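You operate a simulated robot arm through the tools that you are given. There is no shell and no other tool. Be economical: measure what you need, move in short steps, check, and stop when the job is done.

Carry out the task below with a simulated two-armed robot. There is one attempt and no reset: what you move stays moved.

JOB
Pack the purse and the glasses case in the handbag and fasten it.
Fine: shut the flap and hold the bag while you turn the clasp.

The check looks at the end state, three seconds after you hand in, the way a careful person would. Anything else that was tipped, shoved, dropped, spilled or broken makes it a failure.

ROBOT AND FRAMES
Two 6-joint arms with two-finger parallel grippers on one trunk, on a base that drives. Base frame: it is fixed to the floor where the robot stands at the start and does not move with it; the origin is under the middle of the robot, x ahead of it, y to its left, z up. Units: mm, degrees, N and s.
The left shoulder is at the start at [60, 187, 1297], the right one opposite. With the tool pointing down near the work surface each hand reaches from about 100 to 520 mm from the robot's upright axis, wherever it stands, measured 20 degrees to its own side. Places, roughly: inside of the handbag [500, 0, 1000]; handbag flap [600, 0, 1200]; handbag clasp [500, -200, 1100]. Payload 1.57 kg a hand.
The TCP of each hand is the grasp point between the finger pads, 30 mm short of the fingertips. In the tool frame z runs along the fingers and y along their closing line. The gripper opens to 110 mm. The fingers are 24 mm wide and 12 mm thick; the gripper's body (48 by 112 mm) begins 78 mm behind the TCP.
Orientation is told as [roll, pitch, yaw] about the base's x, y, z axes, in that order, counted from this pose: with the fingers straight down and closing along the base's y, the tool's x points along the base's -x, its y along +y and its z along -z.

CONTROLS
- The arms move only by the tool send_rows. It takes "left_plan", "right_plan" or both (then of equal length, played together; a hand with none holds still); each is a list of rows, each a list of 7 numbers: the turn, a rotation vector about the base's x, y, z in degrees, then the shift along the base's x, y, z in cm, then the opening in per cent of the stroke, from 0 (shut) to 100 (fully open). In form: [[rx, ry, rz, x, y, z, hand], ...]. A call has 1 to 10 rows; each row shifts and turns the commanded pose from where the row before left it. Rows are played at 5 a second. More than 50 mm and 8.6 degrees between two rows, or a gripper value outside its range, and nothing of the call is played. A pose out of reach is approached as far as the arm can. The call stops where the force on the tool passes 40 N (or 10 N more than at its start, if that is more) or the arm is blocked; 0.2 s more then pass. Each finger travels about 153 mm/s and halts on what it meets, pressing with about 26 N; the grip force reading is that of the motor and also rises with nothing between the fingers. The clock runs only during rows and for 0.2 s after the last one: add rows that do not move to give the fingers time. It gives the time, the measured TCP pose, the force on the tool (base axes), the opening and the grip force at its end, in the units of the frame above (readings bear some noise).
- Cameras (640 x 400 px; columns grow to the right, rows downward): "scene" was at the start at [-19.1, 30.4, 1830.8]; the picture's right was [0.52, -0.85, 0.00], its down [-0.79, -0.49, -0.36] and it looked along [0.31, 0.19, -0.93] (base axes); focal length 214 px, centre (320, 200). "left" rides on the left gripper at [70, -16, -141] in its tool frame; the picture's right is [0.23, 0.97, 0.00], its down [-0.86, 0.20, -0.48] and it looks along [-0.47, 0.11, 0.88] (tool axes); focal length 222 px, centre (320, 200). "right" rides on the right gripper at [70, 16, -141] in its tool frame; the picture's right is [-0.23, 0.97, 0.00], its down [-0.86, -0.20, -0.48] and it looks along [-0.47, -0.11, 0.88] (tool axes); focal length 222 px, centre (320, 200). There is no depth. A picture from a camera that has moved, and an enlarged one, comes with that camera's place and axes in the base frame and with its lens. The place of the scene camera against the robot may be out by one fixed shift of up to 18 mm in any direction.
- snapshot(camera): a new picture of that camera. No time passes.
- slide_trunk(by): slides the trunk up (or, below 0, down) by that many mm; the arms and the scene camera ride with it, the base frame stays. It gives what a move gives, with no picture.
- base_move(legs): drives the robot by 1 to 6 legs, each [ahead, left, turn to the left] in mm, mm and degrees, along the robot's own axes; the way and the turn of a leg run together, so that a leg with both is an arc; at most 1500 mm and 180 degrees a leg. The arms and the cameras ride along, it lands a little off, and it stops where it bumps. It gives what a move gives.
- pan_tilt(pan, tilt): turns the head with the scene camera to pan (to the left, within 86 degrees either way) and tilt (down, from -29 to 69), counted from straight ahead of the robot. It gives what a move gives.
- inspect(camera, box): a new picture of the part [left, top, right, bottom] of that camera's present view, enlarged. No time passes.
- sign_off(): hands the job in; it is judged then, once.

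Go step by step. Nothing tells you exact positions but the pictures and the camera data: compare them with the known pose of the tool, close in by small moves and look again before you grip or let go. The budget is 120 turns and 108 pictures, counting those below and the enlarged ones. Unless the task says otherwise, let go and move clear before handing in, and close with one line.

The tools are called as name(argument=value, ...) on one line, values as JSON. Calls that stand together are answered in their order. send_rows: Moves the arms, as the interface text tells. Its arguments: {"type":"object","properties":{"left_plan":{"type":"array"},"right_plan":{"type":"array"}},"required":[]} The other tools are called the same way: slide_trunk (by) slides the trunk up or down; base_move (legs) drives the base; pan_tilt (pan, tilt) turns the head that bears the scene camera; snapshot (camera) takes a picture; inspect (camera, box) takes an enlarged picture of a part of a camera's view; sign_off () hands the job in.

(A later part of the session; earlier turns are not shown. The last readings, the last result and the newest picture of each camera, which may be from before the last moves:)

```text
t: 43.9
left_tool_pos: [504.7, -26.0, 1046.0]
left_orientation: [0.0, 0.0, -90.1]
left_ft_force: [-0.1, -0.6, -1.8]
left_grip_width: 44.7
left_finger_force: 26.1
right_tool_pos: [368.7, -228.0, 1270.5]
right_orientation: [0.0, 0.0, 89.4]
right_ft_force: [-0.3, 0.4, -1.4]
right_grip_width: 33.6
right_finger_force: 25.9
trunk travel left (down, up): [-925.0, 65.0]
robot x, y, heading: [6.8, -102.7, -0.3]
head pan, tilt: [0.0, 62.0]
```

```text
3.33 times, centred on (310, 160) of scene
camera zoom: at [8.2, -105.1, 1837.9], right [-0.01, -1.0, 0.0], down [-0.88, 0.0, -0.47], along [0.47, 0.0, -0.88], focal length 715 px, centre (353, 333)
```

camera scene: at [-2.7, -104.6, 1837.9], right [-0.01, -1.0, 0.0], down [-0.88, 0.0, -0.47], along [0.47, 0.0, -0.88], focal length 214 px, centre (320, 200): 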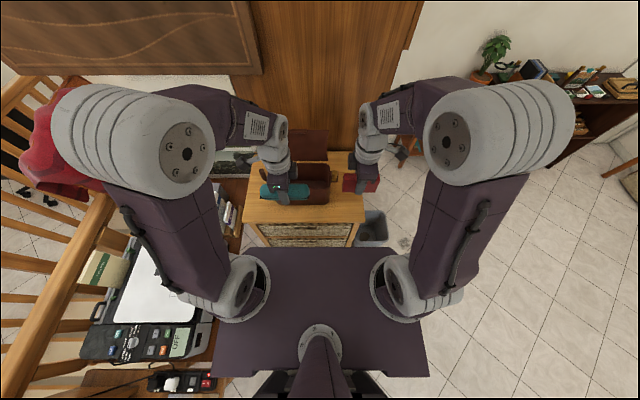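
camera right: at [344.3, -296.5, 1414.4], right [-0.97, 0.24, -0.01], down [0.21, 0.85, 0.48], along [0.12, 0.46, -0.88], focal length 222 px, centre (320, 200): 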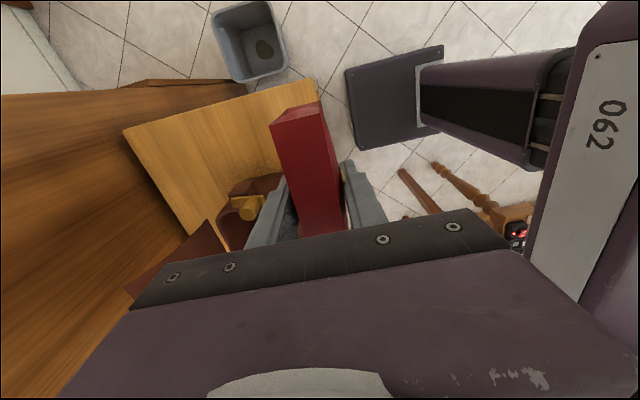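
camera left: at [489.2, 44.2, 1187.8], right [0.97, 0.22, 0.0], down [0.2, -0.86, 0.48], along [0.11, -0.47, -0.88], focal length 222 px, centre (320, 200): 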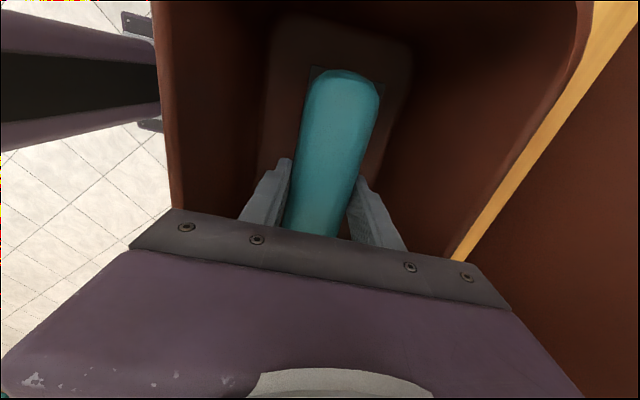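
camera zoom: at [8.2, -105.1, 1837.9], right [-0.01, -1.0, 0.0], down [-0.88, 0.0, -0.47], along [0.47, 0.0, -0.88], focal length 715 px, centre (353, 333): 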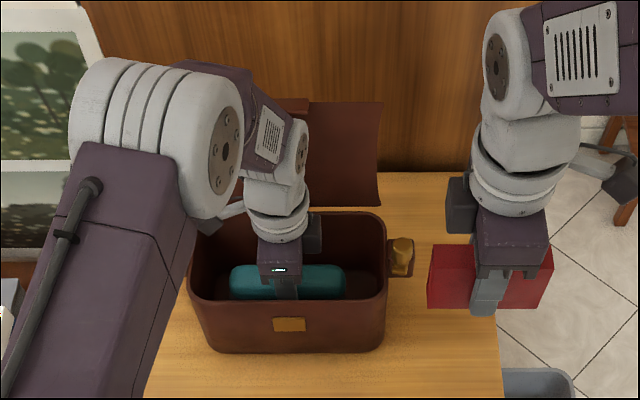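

The case is inside, some 30 mm above the floor. Lowering a bit more, then opening just enough to release.

send_rows(left_plan=[[0, 0, 0, -0.3, 0, -0.7, 0], [0, 0, 0, 0, 0, -0.6, 0], [0, 0, 0, 0, 0, 0, 0]])

inspect(camera="scene", box=[260, 130, 360, 220])

```text
t: 44.6
left_tool_pos: [500.4, -27.3, 1032.6]
left_orientation: [-0.1, 0.0, -90.2]
left_ft_force: [0.1, -0.3, -0.8]
left_grip_width: 44.7
left_finger_force: 26.4
right_tool_pos: [369.9, -228.0, 1271.8]
right_orientation: [0.0, 0.0, 89.4]
right_ft_force: [0.0, 0.0, -0.7]
right_grip_width: 33.5
right_finger_force: 25.5
trunk travel left (down, up): [-925.0, 65.0]
robot x, y, heading: [8.5, -102.9, -0.3]
head pan, tilt: [0.0, 62.0]
```

```text
4.44 times, centred on (310, 175) of scene
camera zoom: at [8.4, -105.1, 1837.9], right [-0.01, -1.0, 0.0], down [-0.88, 0.0, -0.47], along [0.47, 0.0, -0.88], focal length 953 px, centre (364, 311)
```

zoom: 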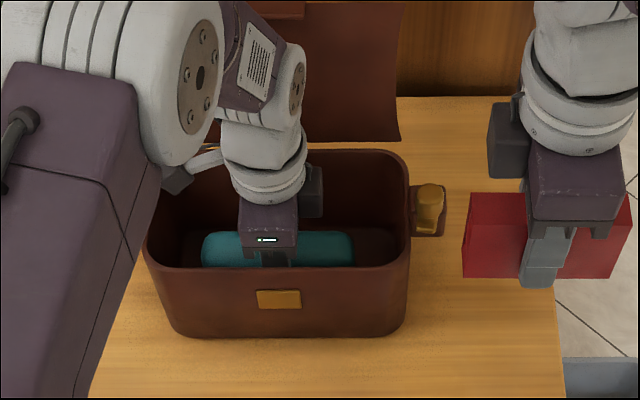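

There still seems to be clearance; lower 10 mm more, watching force.

send_rows(left_plan=[[0, 0, 0, 0, 0, -0.5, 0], [0, 0, 0, 0, 0, -0.5, 0], [0, 0, 0, 0, 0, 0, 0]])

inspect(camera="scene", box=[260, 130, 360, 220])

```text
t: 45.5
left_tool_pos: [501.1, -27.2, 1021.5]
left_orientation: [0.0, 0.1, -90.0]
left_ft_force: [1.5, 0.2, -0.6]
left_grip_width: 44.6
left_finger_force: 25.6
right_tool_pos: [370.1, -227.8, 1271.0]
right_orientation: [0.0, -0.1, 89.4]
right_ft_force: [0.1, 0.2, -1.8]
right_grip_width: 33.6
right_finger_force: 26.3
trunk travel left (down, up): [-925.0, 65.0]
robot x, y, heading: [11.4, -106.7, -0.5]
head pan, tilt: [0.0, 62.0]
```

```text
4.44 times, centred on (310, 175) of scene
camera zoom: at [8.4, -105.1, 1837.9], right [-0.01, -1.0, 0.0], down [-0.88, 0.0, -0.47], along [0.47, 0.0, -0.88], focal length 953 px, centre (364, 311)
```

zoom: 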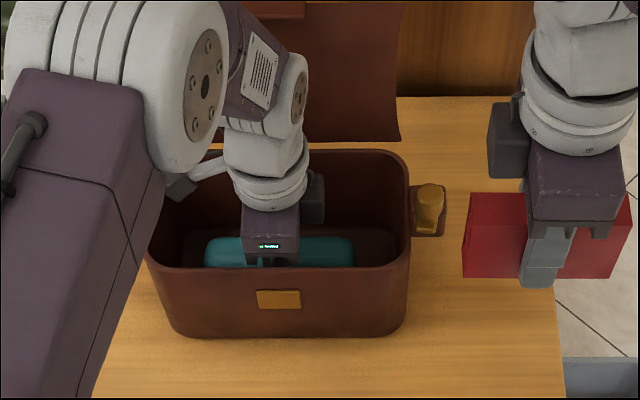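

Close enough to the floor. Open slightly to release, then lift straight out.

send_rows(left_plan=[[0, 0, 0, 0, 0, 0, 46], [0, 0, 0, 0, 0, 0, 52], [0, 0, 0, 0, 0, 0, 58], [0, 0, 0, 0, 0, 0, 58]])

snapshot(camera="left")

```text
t: 46.5
left_tool_pos: [501.3, -27.2, 1023.0]
left_orientation: [0.0, 0.0, -90.1]
left_ft_force: [0.3, 0.0, -1.0]
left_grip_width: 64.0
left_finger_force: 0.1
right_tool_pos: [368.7, -227.4, 1270.2]
right_orientation: [0.1, 0.0, 89.3]
right_ft_force: [0.6, 0.1, -0.7]
right_grip_width: 33.5
right_finger_force: 25.8
trunk travel left (down, up): [-925.0, 65.0]
robot x, y, heading: [13.9, -106.5, -0.0]
head pan, tilt: [0.0, 62.0]
```

```text
63 pictures are left
camera left: at [484.9, 42.8, 1164.1], right [0.97, 0.22, 0.0], down [0.2, -0.86, 0.48], along [0.11, -0.47, -0.88], focal length 222 px, centre (320, 200)
```

left: 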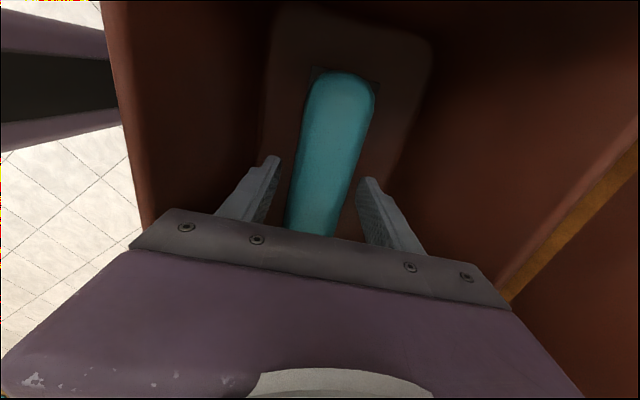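

The case is released on the floor. Lift out and retract the left hand back and to the left.

send_rows(left_plan=[[0, 0, 0, 0, 0, 4, 58], [0, 0, 0, 0, 0, 4, 58], [0, 0, 0, 0, 0, 5, 58], [0, 0, 0, 0, 0, 5, 58], [0, 0, 0, 0, 0, 5, 58], [0, 0, 0, -3, 2, 3, 58], [0, 0, 0, -4, 3, 0, 58], [0, 0, 0, -4, 3, 0, 58], [0, 0, 0, -4, 3, 0, 58], [0, 0, 0, -3, 3, 0, 58]])

base_move(legs=[[0, 180, 0]])

inspect(camera="scene", box=[240, 90, 440, 220])

snapshot(camera="right")

```text
t: 48.6
left_tool_pos: [314.1, 112.4, 1282.5]
left_orientation: [0.1, 0.0, -90.1]
left_ft_force: [-0.1, 0.2, 0.3]
left_grip_width: 63.6
left_finger_force: 0.1
right_tool_pos: [366.8, -225.2, 1271.4]
right_orientation: [-0.2, 0.1, 89.3]
right_ft_force: [-0.5, -0.3, -1.2]
right_grip_width: 33.7
right_finger_force: 25.9
trunk travel left (down, up): [-925.0, 65.0]
robot x, y, heading: [8.6, -102.0, -0.1]
head pan, tilt: [0.0, 62.0]
```

```text
t: 50.2
left_tool_pos: [315.8, 289.1, 1282.8]
left_orientation: [-0.1, 0.1, -90.1]
left_ft_force: [-0.6, -0.5, 1.0]
left_grip_width: 63.7
left_finger_force: 0.0
right_tool_pos: [370.8, -49.3, 1270.1]
right_orientation: [0.0, -0.2, 89.5]
right_ft_force: [0.1, -0.9, -1.3]
right_grip_width: 33.5
right_finger_force: 25.4
trunk travel left (down, up): [-925.0, 65.0]
robot x, y, heading: [11.9, 78.1, -0.5]
head pan, tilt: [0.0, 62.0]
```

```text
3.08 times, centred on (340, 155) of scene
camera zoom: at [9.1, 70.8, 1837.9], right [0.0, -1.0, 0.0], down [-0.88, 0.01, -0.47], along [0.47, 0.0, -0.88], focal length 660 px, centre (258, 338)
```

zoom: 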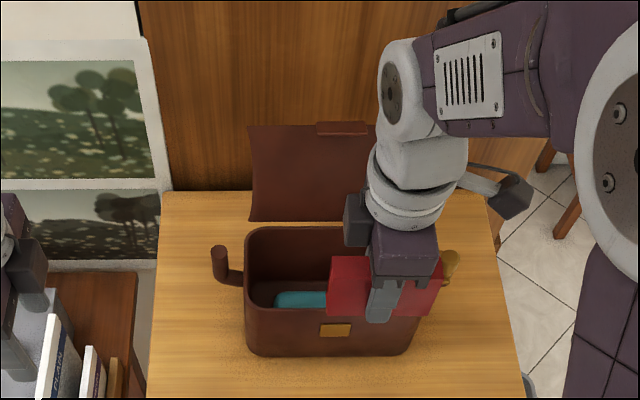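

```text
61 pictures are left
camera right: at [353.6, -119.2, 1411.4], right [-0.97, 0.24, 0.0], down [0.21, 0.85, 0.48], along [0.11, 0.47, -0.88], focal length 222 px, centre (320, 200)
```

right: 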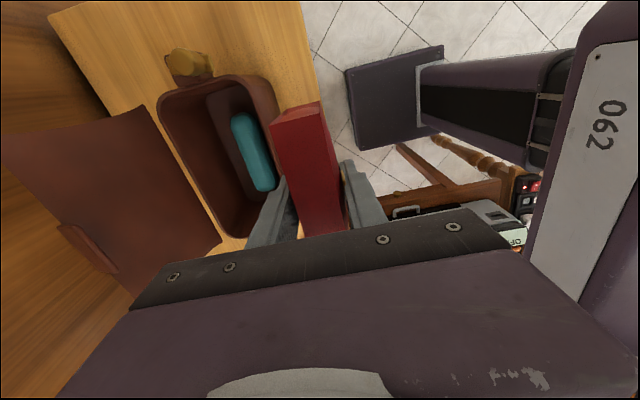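

The case lies in the bag's bottom. Now bring the purse over the opening with the right hand and lower partway.

send_rows(right_plan=[[0, 0, 0, 4.3, 0.7, 0, 0], [0, 0, 0, 4.3, 0.7, 0, 0], [0, 0, 0, 4.2, 0.7, 0, 0], [0, 0, 0, 0, 0, -4, 0], [0, 0, 0, 0, 0, -4, 0], [0, 0, 0, 0, 0, -4, 0], [0, 0, 0, 0, 0, -3, 0], [0, 0, 0, 0, 0, 0, 0]])

snapshot(camera="right")

inspect(camera="scene", box=[240, 90, 440, 220])

```text
t: 52.0
left_tool_pos: [315.3, 294.8, 1283.3]
left_orientation: [0.0, 0.0, -90.0]
left_ft_force: [-0.3, 0.8, 1.2]
left_grip_width: 63.7
left_finger_force: 0.0
right_tool_pos: [497.6, -22.4, 1119.6]
right_orientation: [0.0, 0.0, 89.3]
right_ft_force: [0.9, 0.3, -1.0]
right_grip_width: 33.8
right_finger_force: 26.2
trunk travel left (down, up): [-925.0, 65.0]
robot x, y, heading: [11.6, 71.4, -0.4]
head pan, tilt: [0.0, 62.0]
```

```text
60 pictures are left
camera right: at [480.6, -91.6, 1260.8], right [-0.97, 0.24, 0.0], down [0.21, 0.85, 0.48], along [0.11, 0.46, -0.88], focal length 222 px, centre (320, 200)
```

right: 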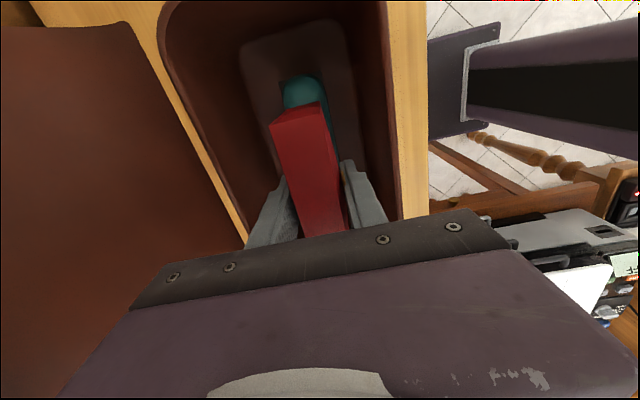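

```text
3.08 times, centred on (340, 155) of scene
camera zoom: at [8.6, 77.0, 1837.9], right [0.0, -1.0, 0.0], down [-0.88, 0.0, -0.47], along [0.47, 0.0, -0.88], focal length 660 px, centre (258, 338)
```

zoom: 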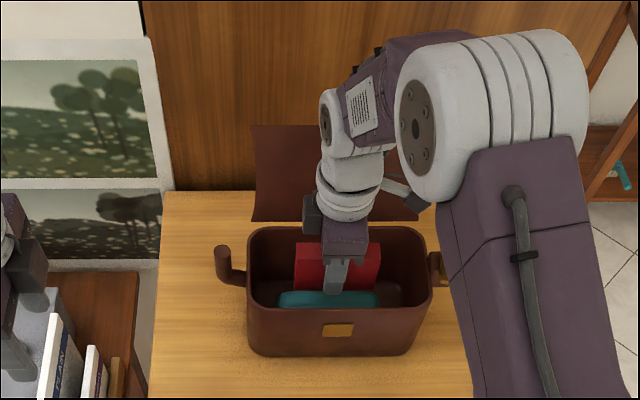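

Case is at x≈495, with space behind it. I'll shift the purse slightly rearwards and lower until it nearly rests on the case.

send_rows(right_plan=[[0, 0, 0, 1.0, -0.5, -1.5, 0], [0, 0, 0, 0, 0, -1.5, 0], [0, 0, 0, 0, 0, -1, 0], [0, 0, 0, 0, 0, -1, 0], [0, 0, 0, 0, 0, 0, 0]])

snapshot(camera="right")

inspect(camera="scene", box=[290, 130, 390, 210])

```text
t: 53.2
left_tool_pos: [316.0, 294.2, 1282.1]
left_orientation: [0.1, 0.0, -90.1]
left_ft_force: [-0.4, -0.4, 1.1]
left_grip_width: 63.7
left_finger_force: 0.0
right_tool_pos: [506.6, -27.5, 1071.5]
right_orientation: [-0.1, 0.0, 89.5]
right_ft_force: [0.2, 0.1, -2.4]
right_grip_width: 33.8
right_finger_force: 26.0
trunk travel left (down, up): [-925.0, 65.0]
robot x, y, heading: [9.1, 78.2, -0.3]
head pan, tilt: [0.0, 62.0]
```

```text
58 pictures are left
camera right: at [490.1, -97.4, 1212.6], right [-0.97, 0.24, 0.0], down [0.21, 0.85, 0.48], along [0.11, 0.46, -0.88], focal length 222 px, centre (320, 200)
```

right: 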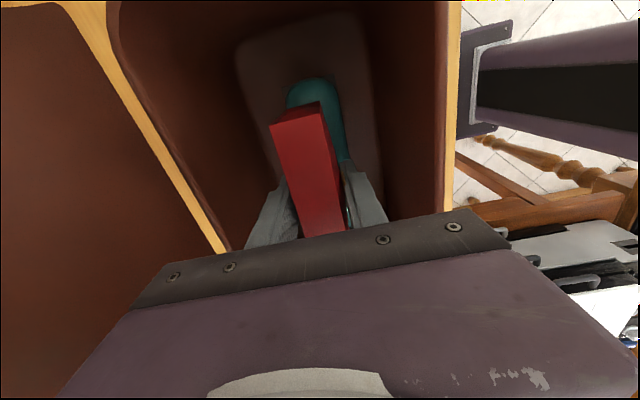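

```text
5.00 times, centred on (340, 170) of scene
camera zoom: at [9.4, 77.0, 1837.9], right [0.0, -1.0, 0.0], down [-0.88, 0.0, -0.47], along [0.47, 0.0, -0.88], focal length 1072 px, centre (220, 350)
```

zoom: 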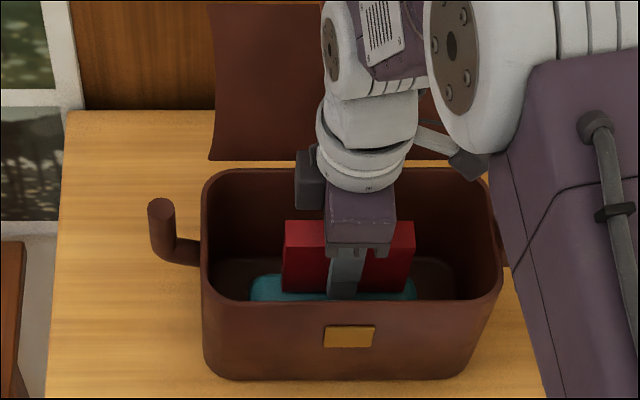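

Shift a further ~10 mm rearward and lower gently, so that it goes down behind the case.

send_rows(right_plan=[[0, 0, 0, 1.1, 0, 0, 0], [0, 0, 0, 0, 0, -0.8, 0], [0, 0, 0, 0, 0, -0.8, 0], [0, 0, 0, 0, 0, -0.6, 0], [0, 0, 0, 0, 0, 0, 0]])

snapshot(camera="right")

inspect(camera="scene", box=[290, 130, 390, 210])

```text
t: 54.1
left_tool_pos: [309.7, 294.1, 1284.9]
left_orientation: [0.3, -0.1, -90.1]
left_ft_force: [0.1, 0.6, 0.3]
left_grip_width: 63.8
left_finger_force: 0.0
right_tool_pos: [516.4, -27.4, 1060.5]
right_orientation: [-0.5, 0.0, 89.4]
right_ft_force: [-12.7, -1.3, 32.8]
right_grip_width: 33.9
right_finger_force: 26.7
trunk travel left (down, up): [-925.0, 65.0]
robot x, y, heading: [7.5, 79.4, -0.2]
head pan, tilt: [0.0, 62.0]
stopped in row 4 (right hand): the force on the tool passed its limit (the readings are from after the stop); the commanded pose is now the measured one
```

```text
56 pictures are left
camera right: at [498.7, -96.8, 1201.4], right [-0.97, 0.24, -0.01], down [0.2, 0.85, 0.48], along [0.12, 0.47, -0.88], focal length 222 px, centre (320, 200)
```

right: 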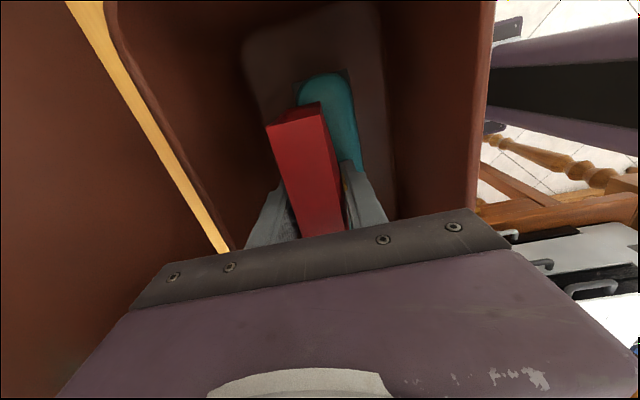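

```text
5.00 times, centred on (340, 170) of scene
camera zoom: at [0.3, 78.2, 1838.1], right [0.0, -1.0, 0.0], down [-0.88, 0.0, -0.47], along [0.47, 0.0, -0.88], focal length 1072 px, centre (220, 350)
```

zoom: 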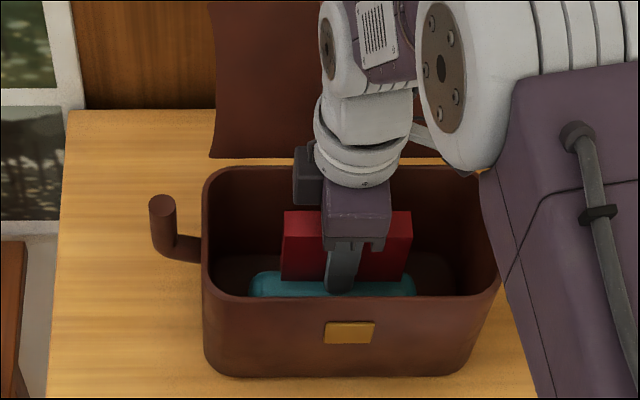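

The purse rests on the case's back shoulder. Relieve a little and open gently.

send_rows(right_plan=[[0, 0, 0, 0, 0, 0.3, 0], [0, 0, 0, 0, 0, 0, 36], [0, 0, 0, 0, 0, 0, 42], [0, 0, 0, 0, 0, 0, 47], [0, 0, 0, 0, 0, 0, 47]])

snapshot(camera="right")

```text
t: 55.3
left_tool_pos: [316.3, 293.6, 1282.6]
left_orientation: [0.0, 0.0, -90.1]
left_ft_force: [-0.5, 0.0, 0.0]
left_grip_width: 63.9
left_finger_force: 0.0
right_tool_pos: [522.0, -28.0, 1058.2]
right_orientation: [-0.2, -0.1, 89.3]
right_ft_force: [0.2, -0.2, 0.1]
right_grip_width: 51.7
right_finger_force: 0.1
trunk travel left (down, up): [-925.0, 65.0]
robot x, y, heading: [10.2, 78.5, -0.3]
head pan, tilt: [0.0, 62.0]
```

```text
54 pictures are left
camera right: at [504.1, -97.4, 1199.6], right [-0.97, 0.24, 0.0], down [0.21, 0.85, 0.48], along [0.12, 0.47, -0.88], focal length 222 px, centre (320, 200)
```

right: 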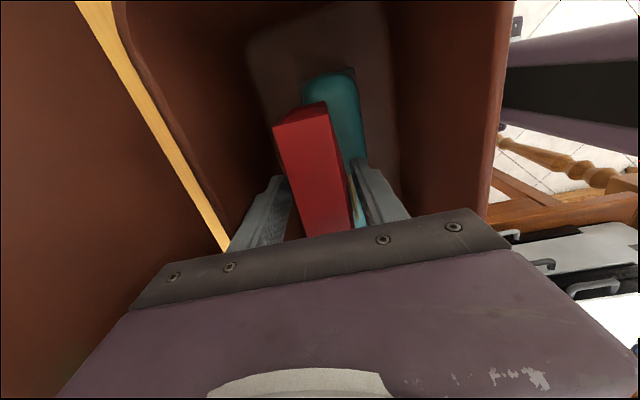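

Released; the purse stays behind the case. Lift the right hand out and retract, then check.

send_rows(right_plan=[[0, 0, 0, -0.3, 0, 2, 47], [0, 0, 0, 0, 0, 3, 47], [0, 0, 0, 0, 0, 5, 47], [0, 0, 0, 0, 0, 5, 47], [0, 0, 0, 0, 0, 5, 47], [0, 0, 0, -4, -3, 3, 47], [0, 0, 0, -4, -4, 0, 47], [0, 0, 0, -4, -4, 0, 47], [0, 0, 0, -4, -4, 0, 47], [0, 0, 0, -4, -4, 0, 47]])

inspect(camera="scene", box=[250, 100, 450, 225])

snapshot(camera="right")

```text
refused: row 6 steps farther than a row can; nothing moved
```

```text
3.20 times, centred on (350, 162) of scene
camera zoom: at [10.3, 76.9, 1837.9], right [0.0, -1.0, 0.0], down [-0.88, 0.0, -0.47], along [0.47, 0.0, -0.88], focal length 686 px, centre (224, 320)
```

zoom: 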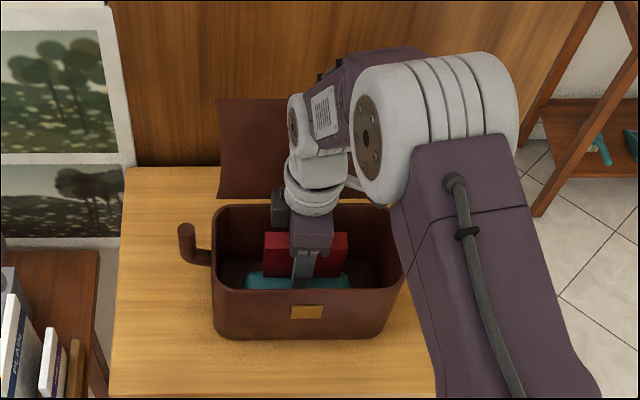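

```text
52 pictures are left
camera right: at [504.1, -97.4, 1199.6], right [-0.97, 0.24, 0.0], down [0.21, 0.85, 0.48], along [0.12, 0.47, -0.88], focal length 222 px, centre (320, 200)
```

right: 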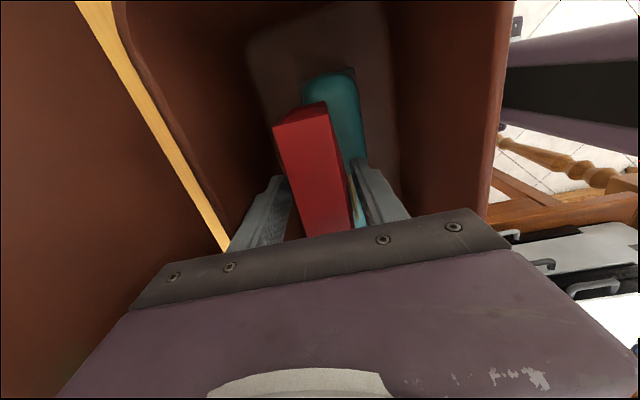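

The lift was refused for too large a step; I'll repeat it with smaller ones.

send_rows(right_plan=[[0, 0, 0, -0.3, 0, 2, 47], [0, 0, 0, 0, 0, 3, 47], [0, 0, 0, 0, 0, 4.5, 47], [0, 0, 0, 0, 0, 4.5, 47], [0, 0, 0, 0, 0, 4.5, 47], [0, 0, 0, -3, -1, 2.5, 47], [0, 0, 0, -3, -3, 0, 47], [0, 0, 0, -3, -3, 0, 47], [0, 0, 0, -3, -3, 0, 47], [0, 0, 0, -3, -3, 0, 47]])

inspect(camera="scene", box=[250, 100, 450, 225])

snapshot(camera="right")

```text
t: 57.5
left_tool_pos: [313.7, 292.8, 1284.2]
left_orientation: [0.2, 0.0, -90.1]
left_ft_force: [-0.6, 0.3, 0.3]
left_grip_width: 64.0
left_finger_force: 0.1
right_tool_pos: [361.4, -160.2, 1270.0]
right_orientation: [-0.4, -0.1, 89.4]
right_ft_force: [-0.8, -0.6, 0.7]
right_grip_width: 51.8
right_finger_force: 0.1
trunk travel left (down, up): [-925.0, 65.0]
robot x, y, heading: [10.8, 79.5, -0.4]
head pan, tilt: [0.0, 62.0]
```

```text
3.20 times, centred on (350, 162) of scene
camera zoom: at [6.0, 75.7, 1837.9], right [0.0, -1.0, 0.0], down [-0.88, 0.0, -0.47], along [0.47, 0.0, -0.88], focal length 686 px, centre (224, 320)
```

zoom: 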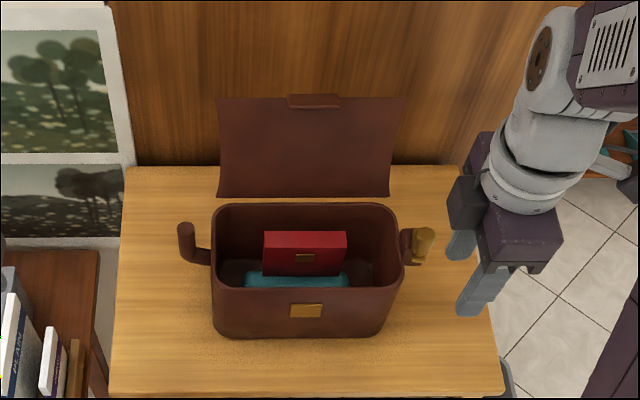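

```text
50 pictures are left
camera right: at [345.1, -229.5, 1411.5], right [-0.97, 0.24, -0.01], down [0.2, 0.85, 0.48], along [0.12, 0.47, -0.88], focal length 222 px, centre (320, 200)
```

right: 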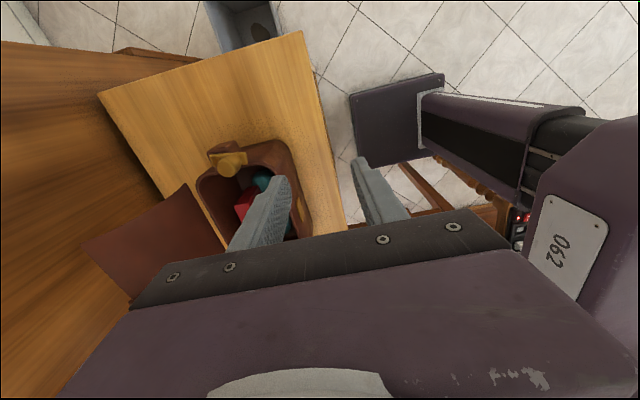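

Both items are in the bag below the rim. Next the flap: its free edge stands at about (612, −27, 1243) with space behind it. I'll drive a little closer, centred on the bag.

base_move(legs=[[0, -107, 0.3], [58, 0, 0]])

inspect(camera="scene", box=[230, 60, 430, 210])

snapshot(camera="left")

snapshot(camera="right")

```text
t: 59.2
left_tool_pos: [361.5, 192.5, 1285.0]
left_orientation: [0.6, -0.1, -89.9]
left_ft_force: [-1.6, 0.3, 0.3]
left_grip_width: 64.0
left_finger_force: 0.0
right_tool_pos: [414.1, -259.1, 1274.3]
right_orientation: [-0.9, 0.2, 89.6]
right_ft_force: [-0.7, 0.2, 0.4]
right_grip_width: 51.7
right_finger_force: 0.0
trunk travel left (down, up): [-925.0, 65.0]
robot x, y, heading: [68.0, -29.5, 0.0]
head pan, tilt: [0.0, 62.0]
```

```text
2.67 times, centred on (330, 135) of scene
camera zoom: at [50.4, -23.6, 1837.9], right [0.0, -1.0, 0.0], down [-0.88, 0.0, -0.48], along [0.48, 0.0, -0.88], focal length 572 px, centre (293, 373)
```

zoom: 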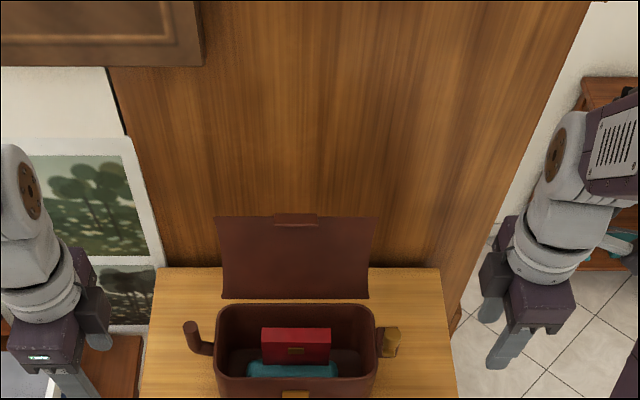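

```text
48 pictures are left
camera left: at [344.5, 263.8, 1425.9], right [0.97, 0.23, 0.01], down [0.2, -0.85, 0.48], along [0.12, -0.47, -0.88], focal length 222 px, centre (320, 200)
```

left: 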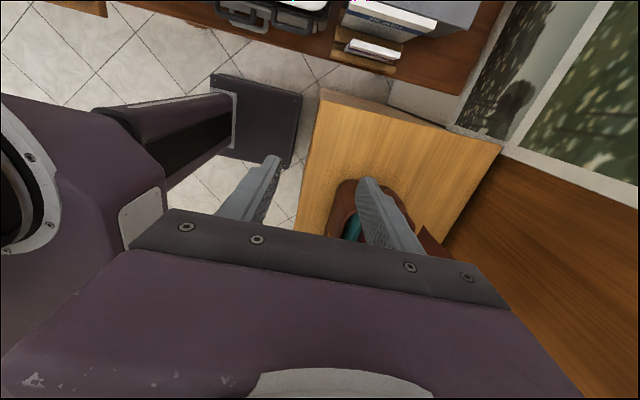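

```text
47 pictures are left
camera right: at [394.3, -328.9, 1415.6], right [-0.97, 0.23, -0.02], down [0.2, 0.85, 0.48], along [0.13, 0.46, -0.88], focal length 222 px, centre (320, 200)
```

right: 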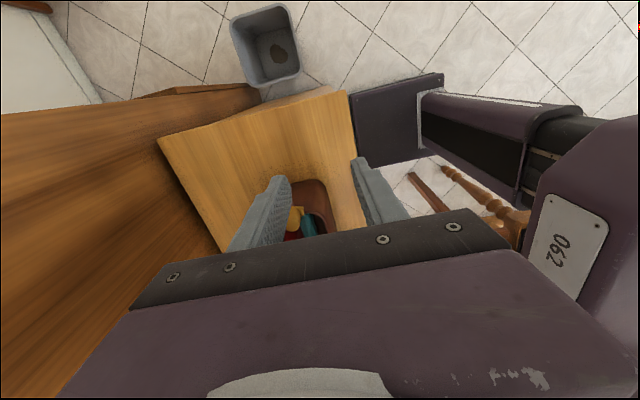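

Now bring the left hand, open and above flap height, to straddle the flap's top edge left of the tab.

send_rows(left_plan=[[0, 0, 0, 0, 0, 4, 80], [0, 0, 0, 4, -2.6, 0, 80], [0, 0, 0, 4, -2.6, 0, 80], [0, 0, 0, 4, -2.6, 0, 80], [0, 0, 0, 4, -2.6, 0, 80], [0, 0, 0, 4, -2.6, 0, 80], [0, 0, 0, 4, -2.6, 0, 80], [0, 0, 0, 0, 0, 0, 80]])

snapshot(camera="left")

inspect(camera="scene", box=[230, 60, 430, 210])

```text
t: 61.0
left_tool_pos: [612.2, 35.3, 1325.0]
left_orientation: [-0.1, 0.1, -89.9]
left_ft_force: [0.1, -0.3, 0.3]
left_grip_width: 88.0
left_finger_force: 0.2
right_tool_pos: [423.6, -264.0, 1270.3]
right_orientation: [-0.3, -0.1, 89.6]
right_ft_force: [-1.7, -0.1, 0.5]
right_grip_width: 51.5
right_finger_force: 0.1
trunk travel left (down, up): [-925.0, 65.0]
robot x, y, heading: [64.1, -31.4, 0.2]
head pan, tilt: [0.0, 62.0]
```

```text
46 pictures are left
camera left: at [596.8, 105.3, 1465.1], right [0.97, 0.23, 0.0], down [0.2, -0.85, 0.48], along [0.11, -0.47, -0.88], focal length 222 px, centre (320, 200)
```

left: 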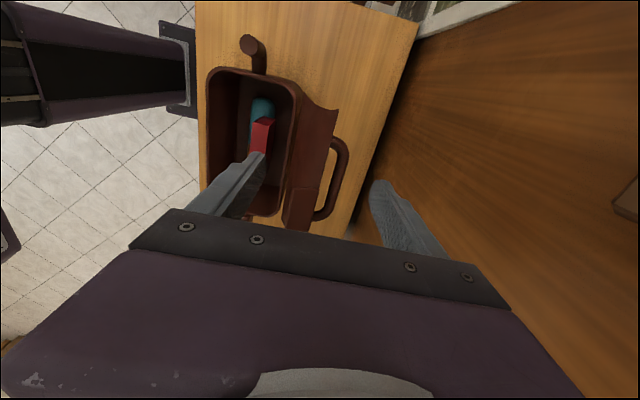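

```text
2.67 times, centred on (330, 135) of scene
camera zoom: at [66.1, -29.1, 1837.9], right [0.0, -1.0, 0.0], down [-0.88, 0.0, -0.47], along [0.47, 0.0, -0.88], focal length 572 px, centre (293, 373)
```

zoom: 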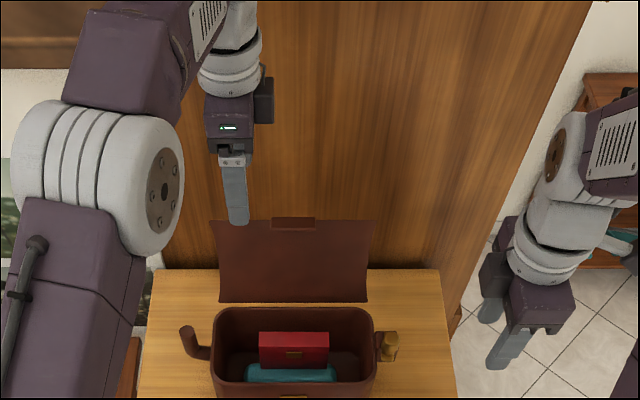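

The flap also has a loop handle on its rear side (x up to ≈650). I'll shift 15 mm further back so the rear finger passes behind it, and lower.

send_rows(left_plan=[[0, 0, 0, 1.6, 0, 0, 84], [0, 0, 0, 0, 0, -3, 84], [0, 0, 0, 0, 0, -3, 84], [0, 0, 0, 0, 0, -2, 84], [0, 0, 0, 0, 0, 0, 84]])

snapshot(camera="left")

inspect(camera="scene", box=[230, 60, 430, 210])

```text
t: 62.2
left_tool_pos: [629.1, 33.9, 1243.0]
left_orientation: [0.0, 0.0, -89.8]
left_ft_force: [0.6, 0.4, 0.1]
left_grip_width: 92.5
left_finger_force: 0.0
right_tool_pos: [424.1, -262.9, 1269.9]
right_orientation: [-0.3, -0.2, 89.7]
right_ft_force: [0.3, 0.1, 0.1]
right_grip_width: 51.7
right_finger_force: 0.1
trunk travel left (down, up): [-925.0, 65.0]
robot x, y, heading: [69.4, -29.0, -0.1]
head pan, tilt: [0.0, 62.0]
```

```text
44 pictures are left
camera left: at [613.5, 105.8, 1383.9], right [0.97, 0.23, 0.0], down [0.2, -0.85, 0.48], along [0.11, -0.47, -0.88], focal length 222 px, centre (320, 200)
```

left: 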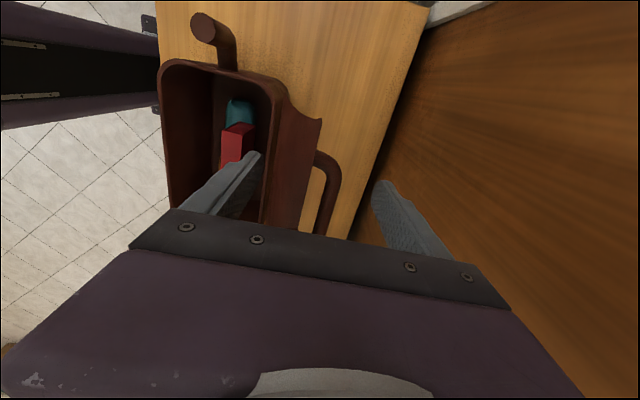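

```text
2.67 times, centred on (330, 135) of scene
camera zoom: at [68.3, -29.4, 1837.9], right [0.0, -1.0, 0.0], down [-0.88, 0.0, -0.47], along [0.47, 0.0, -0.88], focal length 572 px, centre (293, 373)
```

zoom: 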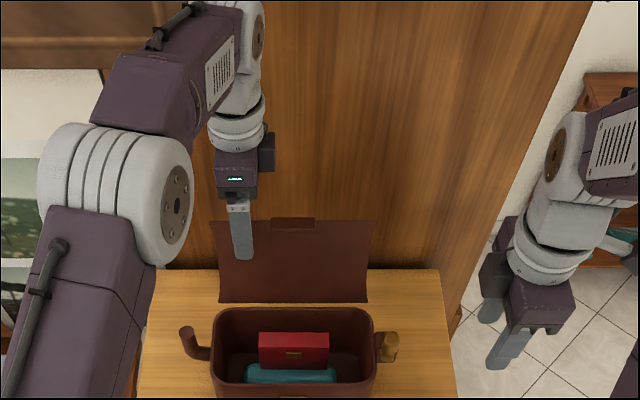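

The flap and handle sit between my fingers. Lower slightly and swing it forward.

send_rows(left_plan=[[0, 0, 0, 0, 0, -1.5, 84], [0, 0, 0, -1.5, 0, 0, 84], [0, 0, 0, -1.5, 0, 0, 84], [0, 0, 0, -1.5, 0, 0, 84], [0, 0, 0, -1.5, 0, 0, 84], [0, 0, 0, -1.5, 0, 0, 84], [0, 0, 0, 0, 0, 0, 84]])

snapshot(camera="left")

inspect(camera="scene", box=[230, 60, 430, 210])

```text
t: 63.8
left_tool_pos: [553.6, 34.6, 1230.4]
left_orientation: [0.1, 0.0, -89.9]
left_ft_force: [4.0, 2.3, 13.7]
left_grip_width: 96.1
left_finger_force: 2.6
right_tool_pos: [423.2, -264.1, 1270.7]
right_orientation: [-0.4, 0.0, 89.6]
right_ft_force: [-0.7, -0.6, 0.2]
right_grip_width: 51.8
right_finger_force: 0.0
trunk travel left (down, up): [-925.0, 65.0]
robot x, y, heading: [73.4, -30.5, 0.1]
head pan, tilt: [0.0, 62.0]
```

```text
42 pictures are left
camera left: at [536.9, 105.1, 1371.6], right [0.97, 0.23, 0.0], down [0.2, -0.85, 0.48], along [0.11, -0.47, -0.88], focal length 222 px, centre (320, 200)
```

left: 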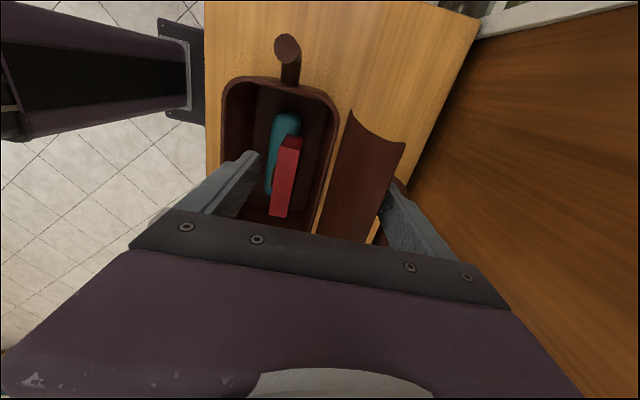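

```text
2.67 times, centred on (330, 135) of scene
camera zoom: at [66.4, -28.8, 1838.1], right [0.0, -1.0, 0.0], down [-0.88, 0.0, -0.47], along [0.47, 0.0, -0.88], focal length 572 px, centre (293, 373)
```

zoom: 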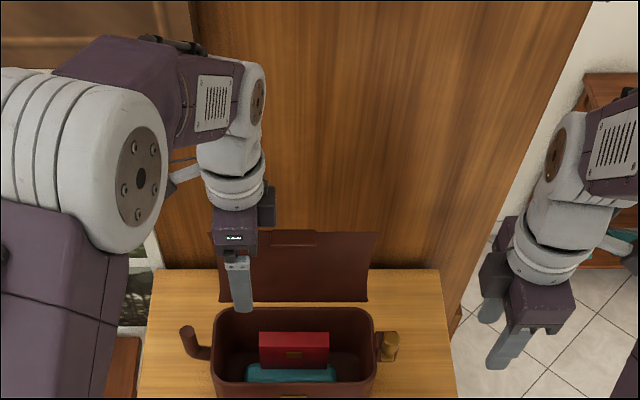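

The flap is following (top now at x≈592). Continue pulling it forward.

send_rows(left_plan=[[0, 0, 0, -1.5, 0, 0, 84], [0, 0, 0, -1.5, 0, 0, 84], [0, 0, 0, -1.5, 0, 0, 84], [0, 0, 0, 0, 0, 0, 84]])

snapshot(camera="left")

inspect(camera="scene", box=[230, 60, 430, 210])

```text
t: 64.4
left_tool_pos: [536.0, 34.0, 1235.3]
left_orientation: [1.4, -0.3, -89.7]
left_ft_force: [2.5, 5.8, 15.1]
left_grip_width: 95.3
left_finger_force: 1.2
right_tool_pos: [421.5, -263.3, 1271.3]
right_orientation: [-0.5, 0.1, 89.7]
right_ft_force: [-0.8, -0.3, 0.1]
right_grip_width: 51.8
right_finger_force: 0.1
trunk travel left (down, up): [-925.0, 65.0]
robot x, y, heading: [66.5, -32.9, 0.1]
head pan, tilt: [0.0, 62.0]
stopped in row 2 (left hand): the force on the tool passed its limit (the readings are from after the stop); the commanded pose is now the measured one
```

```text
40 pictures are left
camera left: at [515.5, 105.4, 1375.5], right [0.97, 0.23, 0.02], down [0.19, -0.85, 0.49], along [0.13, -0.47, -0.87], focal length 222 px, centre (320, 200)
```

left: 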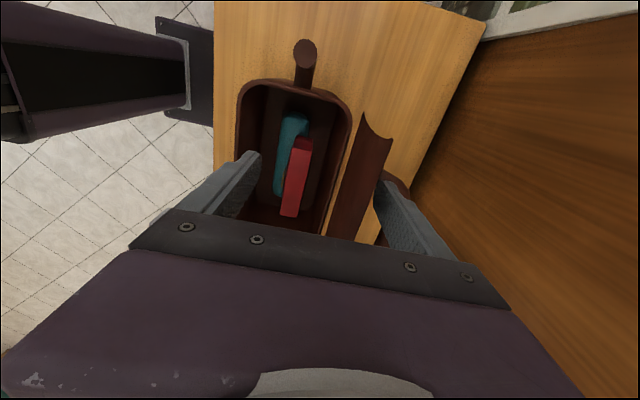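

```text
2.67 times, centred on (330, 135) of scene
camera zoom: at [63.6, -27.9, 1837.7], right [0.0, -1.0, 0.0], down [-0.88, 0.0, -0.47], along [0.47, 0.0, -0.88], focal length 572 px, centre (293, 373)
```

zoom: 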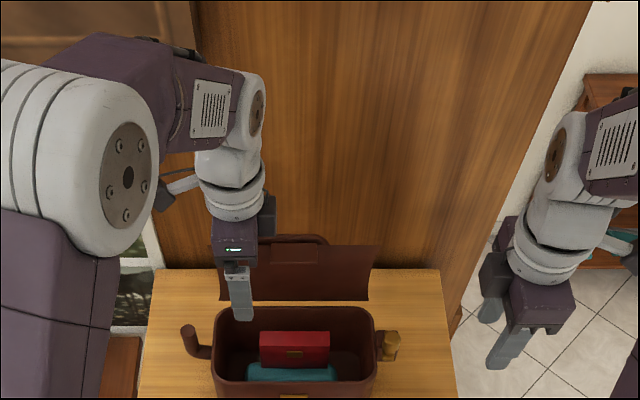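

The flap is about vertical now, but the fingertip rides on the handle. Raise 15 mm and keep pushing near the top.

send_rows(left_plan=[[0, 0, 0, 0, 0, 1.5, 84], [0, 0, 0, -1.2, 0, 0, 84], [0, 0, 0, -1.2, 0, 0, 84], [0, 0, 0, -1.2, 0, 0, 84], [0, 0, 0, 0, 0, 0, 84]])

snapshot(camera="left")

inspect(camera="scene", box=[230, 60, 430, 210])

```text
t: 65.6
left_tool_pos: [500.4, 33.1, 1246.7]
left_orientation: [0.8, -0.3, -89.9]
left_ft_force: [0.8, -1.2, -0.4]
left_grip_width: 92.7
left_finger_force: 0.0
right_tool_pos: [423.5, -264.3, 1270.2]
right_orientation: [-0.2, -0.2, 89.7]
right_ft_force: [0.7, -0.5, -0.1]
right_grip_width: 51.7
right_finger_force: 0.1
trunk travel left (down, up): [-925.0, 65.0]
robot x, y, heading: [69.9, -34.6, -0.1]
head pan, tilt: [0.0, 62.0]
```

```text
38 pictures are left
camera left: at [482.1, 104.5, 1387.9], right [0.97, 0.23, 0.01], down [0.19, -0.85, 0.48], along [0.12, -0.47, -0.87], focal length 222 px, centre (320, 200)
```

left: 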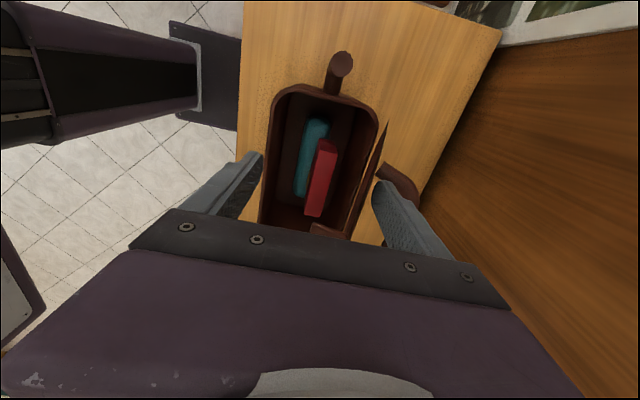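

```text
2.67 times, centred on (330, 135) of scene
camera zoom: at [67.1, -29.2, 1837.9], right [0.0, -1.0, 0.0], down [-0.88, 0.0, -0.47], along [0.47, 0.0, -0.88], focal length 572 px, centre (293, 373)
```

zoom: 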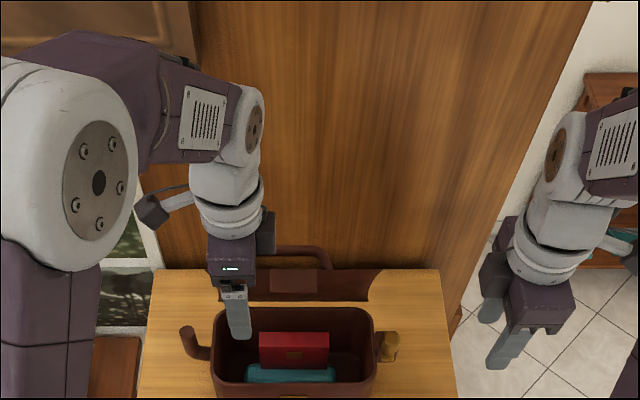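

It moves freely now. Continue forward and gradually down along its arc.

send_rows(left_plan=[[0, 0, 0, -1.5, 0, 0, 84], [0, 0, 0, -1.5, 0, -0.3, 84], [0, 0, 0, -1.5, 0, -0.3, 84], [0, 0, 0, -1.5, 0, -0.3, 84], [0, 0, 0, 0, 0, 0, 84]])

snapshot(camera="left")

inspect(camera="scene", box=[230, 60, 430, 210])

```text
t: 66.8
left_tool_pos: [439.0, 33.2, 1238.1]
left_orientation: [0.8, -0.2, -89.8]
left_ft_force: [0.5, -0.3, -0.7]
left_grip_width: 92.5
left_finger_force: 0.1
right_tool_pos: [423.9, -262.2, 1271.2]
right_orientation: [-0.3, -0.1, 89.7]
right_ft_force: [0.0, 0.0, 0.6]
right_grip_width: 51.8
right_finger_force: 0.1
trunk travel left (down, up): [-925.0, 65.0]
robot x, y, heading: [70.4, -30.6, -0.2]
head pan, tilt: [0.0, 62.0]
```

```text
36 pictures are left
camera left: at [420.7, 104.2, 1379.3], right [0.97, 0.23, 0.01], down [0.19, -0.85, 0.48], along [0.12, -0.47, -0.87], focal length 222 px, centre (320, 200)
```

left: 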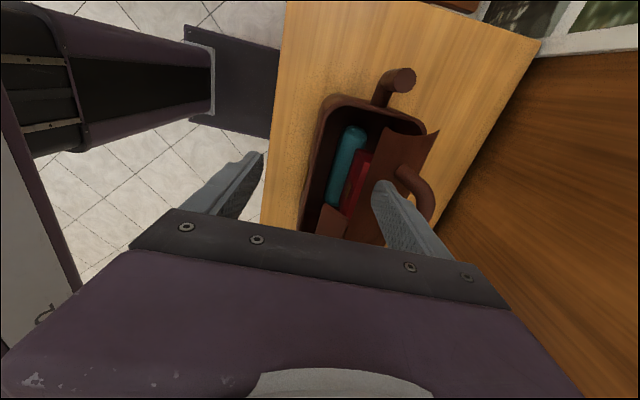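

```text
2.67 times, centred on (330, 135) of scene
camera zoom: at [67.1, -29.2, 1837.9], right [0.0, -1.0, 0.0], down [-0.88, 0.0, -0.47], along [0.47, 0.0, -0.88], focal length 572 px, centre (293, 373)
```

zoom: 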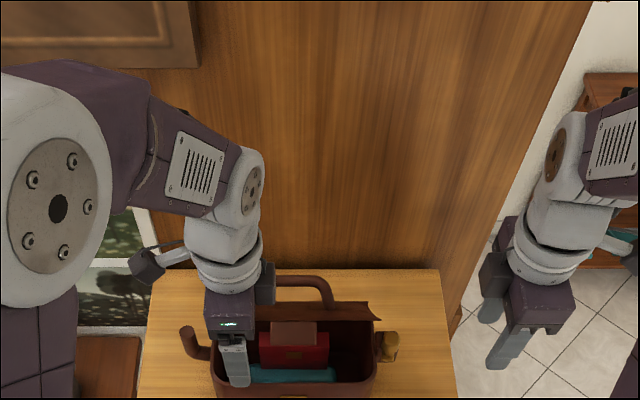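

The flap follows. Now push mostly downward with the rear fingertip to close it.

send_rows(left_plan=[[0, 0, 0, -0.6, 0, -1.5, 84], [0, 0, 0, -0.4, 0, -1.5, 84], [0, 0, 0, -0.3, 0, -1.5, 84], [0, 0, 0, 0, 0, -1.5, 84], [0, 0, 0, 0, 0, -1.2, 84], [0, 0, 0, 0, 0, 0, 84]])

snapshot(camera="left")

inspect(camera="scene", box=[230, 80, 430, 230])

```text
t: 68.2
left_tool_pos: [425.1, 33.4, 1166.1]
left_orientation: [1.0, -0.1, -89.8]
left_ft_force: [-3.1, 0.1, 2.0]
left_grip_width: 89.9
left_finger_force: 0.1
right_tool_pos: [422.9, -262.3, 1270.8]
right_orientation: [-0.4, -0.1, 89.7]
right_ft_force: [-0.5, 1.6, 1.0]
right_grip_width: 51.6
right_finger_force: 0.1
trunk travel left (down, up): [-925.0, 65.0]
robot x, y, heading: [71.1, -27.6, -0.0]
head pan, tilt: [0.0, 62.0]
```

```text
34 pictures are left
camera left: at [406.3, 104.7, 1307.0], right [0.97, 0.23, 0.02], down [0.19, -0.85, 0.48], along [0.12, -0.47, -0.87], focal length 222 px, centre (320, 200)
```

left: 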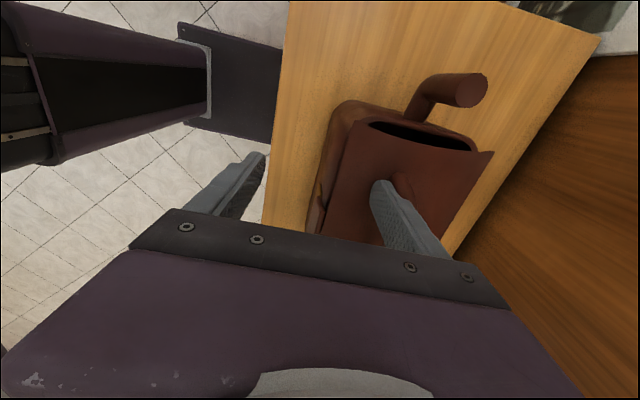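

```text
2.67 times, centred on (330, 155) of scene
camera zoom: at [65.8, -29.2, 1837.9], right [0.0, -1.0, 0.0], down [-0.88, 0.0, -0.47], along [0.47, 0.0, -0.88], focal length 572 px, centre (293, 320)
```

zoom: 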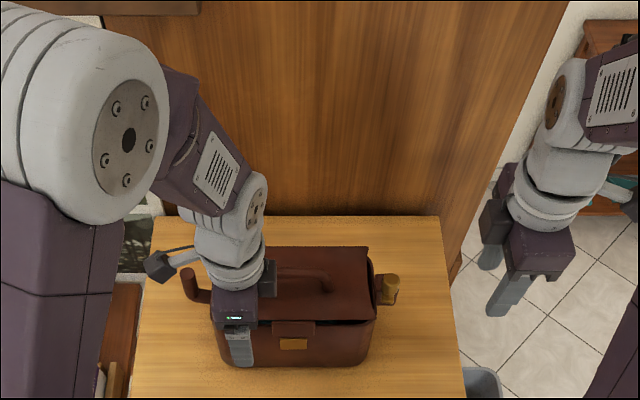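

Nearly shut. Press down the rest.

send_rows(left_plan=[[0, 0, 0, 0, 0, -0.8, 84], [0, 0, 0, 0, 0, -0.8, 84], [0, 0, 0, 0, 0, -0.6, 84], [0, 0, 0, 0, 0, -0.4, 84], [0, 0, 0, 0, 0, 0, 84]])

snapshot(camera="left")

inspect(camera="scene", box=[270, 130, 400, 230])

```text
t: 69.1
left_tool_pos: [416.7, 33.2, 1147.0]
left_orientation: [1.2, 0.0, -89.9]
left_ft_force: [-21.0, 3.8, 40.0]
left_grip_width: 75.0
left_finger_force: 0.0
right_tool_pos: [415.6, -264.1, 1273.1]
right_orientation: [-0.8, -0.1, 89.8]
right_ft_force: [0.4, -0.2, 0.5]
right_grip_width: 51.8
right_finger_force: 0.0
trunk travel left (down, up): [-925.0, 65.0]
robot x, y, heading: [67.3, -31.6, -0.1]
head pan, tilt: [0.0, 62.0]
stopped in row 4 (left hand): the force on the tool passed its limit (the readings are from after the stop); the commanded pose is now the measured one
```

```text
32 pictures are left
camera left: at [398.9, 104.5, 1287.7], right [0.97, 0.23, 0.02], down [0.19, -0.85, 0.48], along [0.13, -0.47, -0.87], focal length 222 px, centre (320, 200)
```

left: 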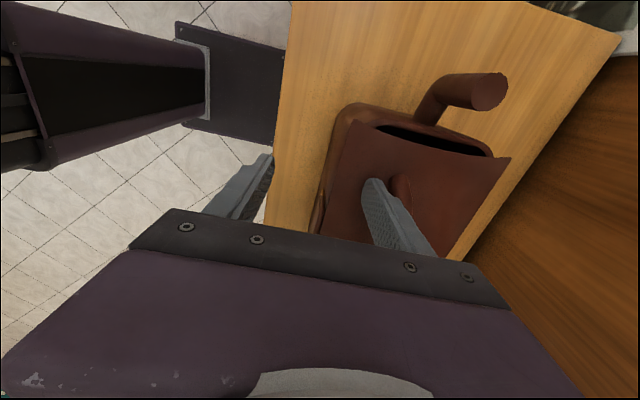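

```text
4.00 times, centred on (335, 180) of scene
camera zoom: at [54.3, -28.8, 1838.4], right [0.0, -1.0, 0.0], down [-0.88, 0.0, -0.48], along [0.48, 0.0, -0.88], focal length 858 px, centre (260, 280)
```

zoom: 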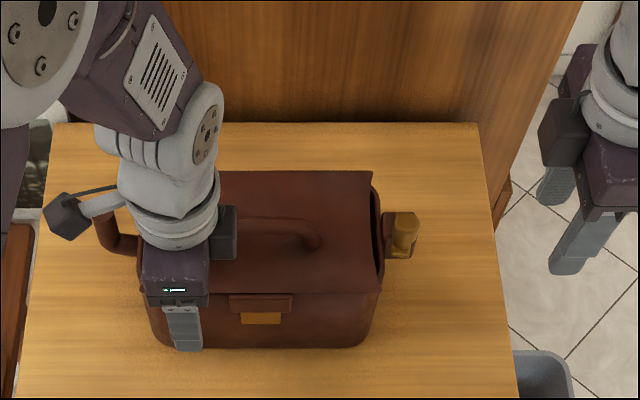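

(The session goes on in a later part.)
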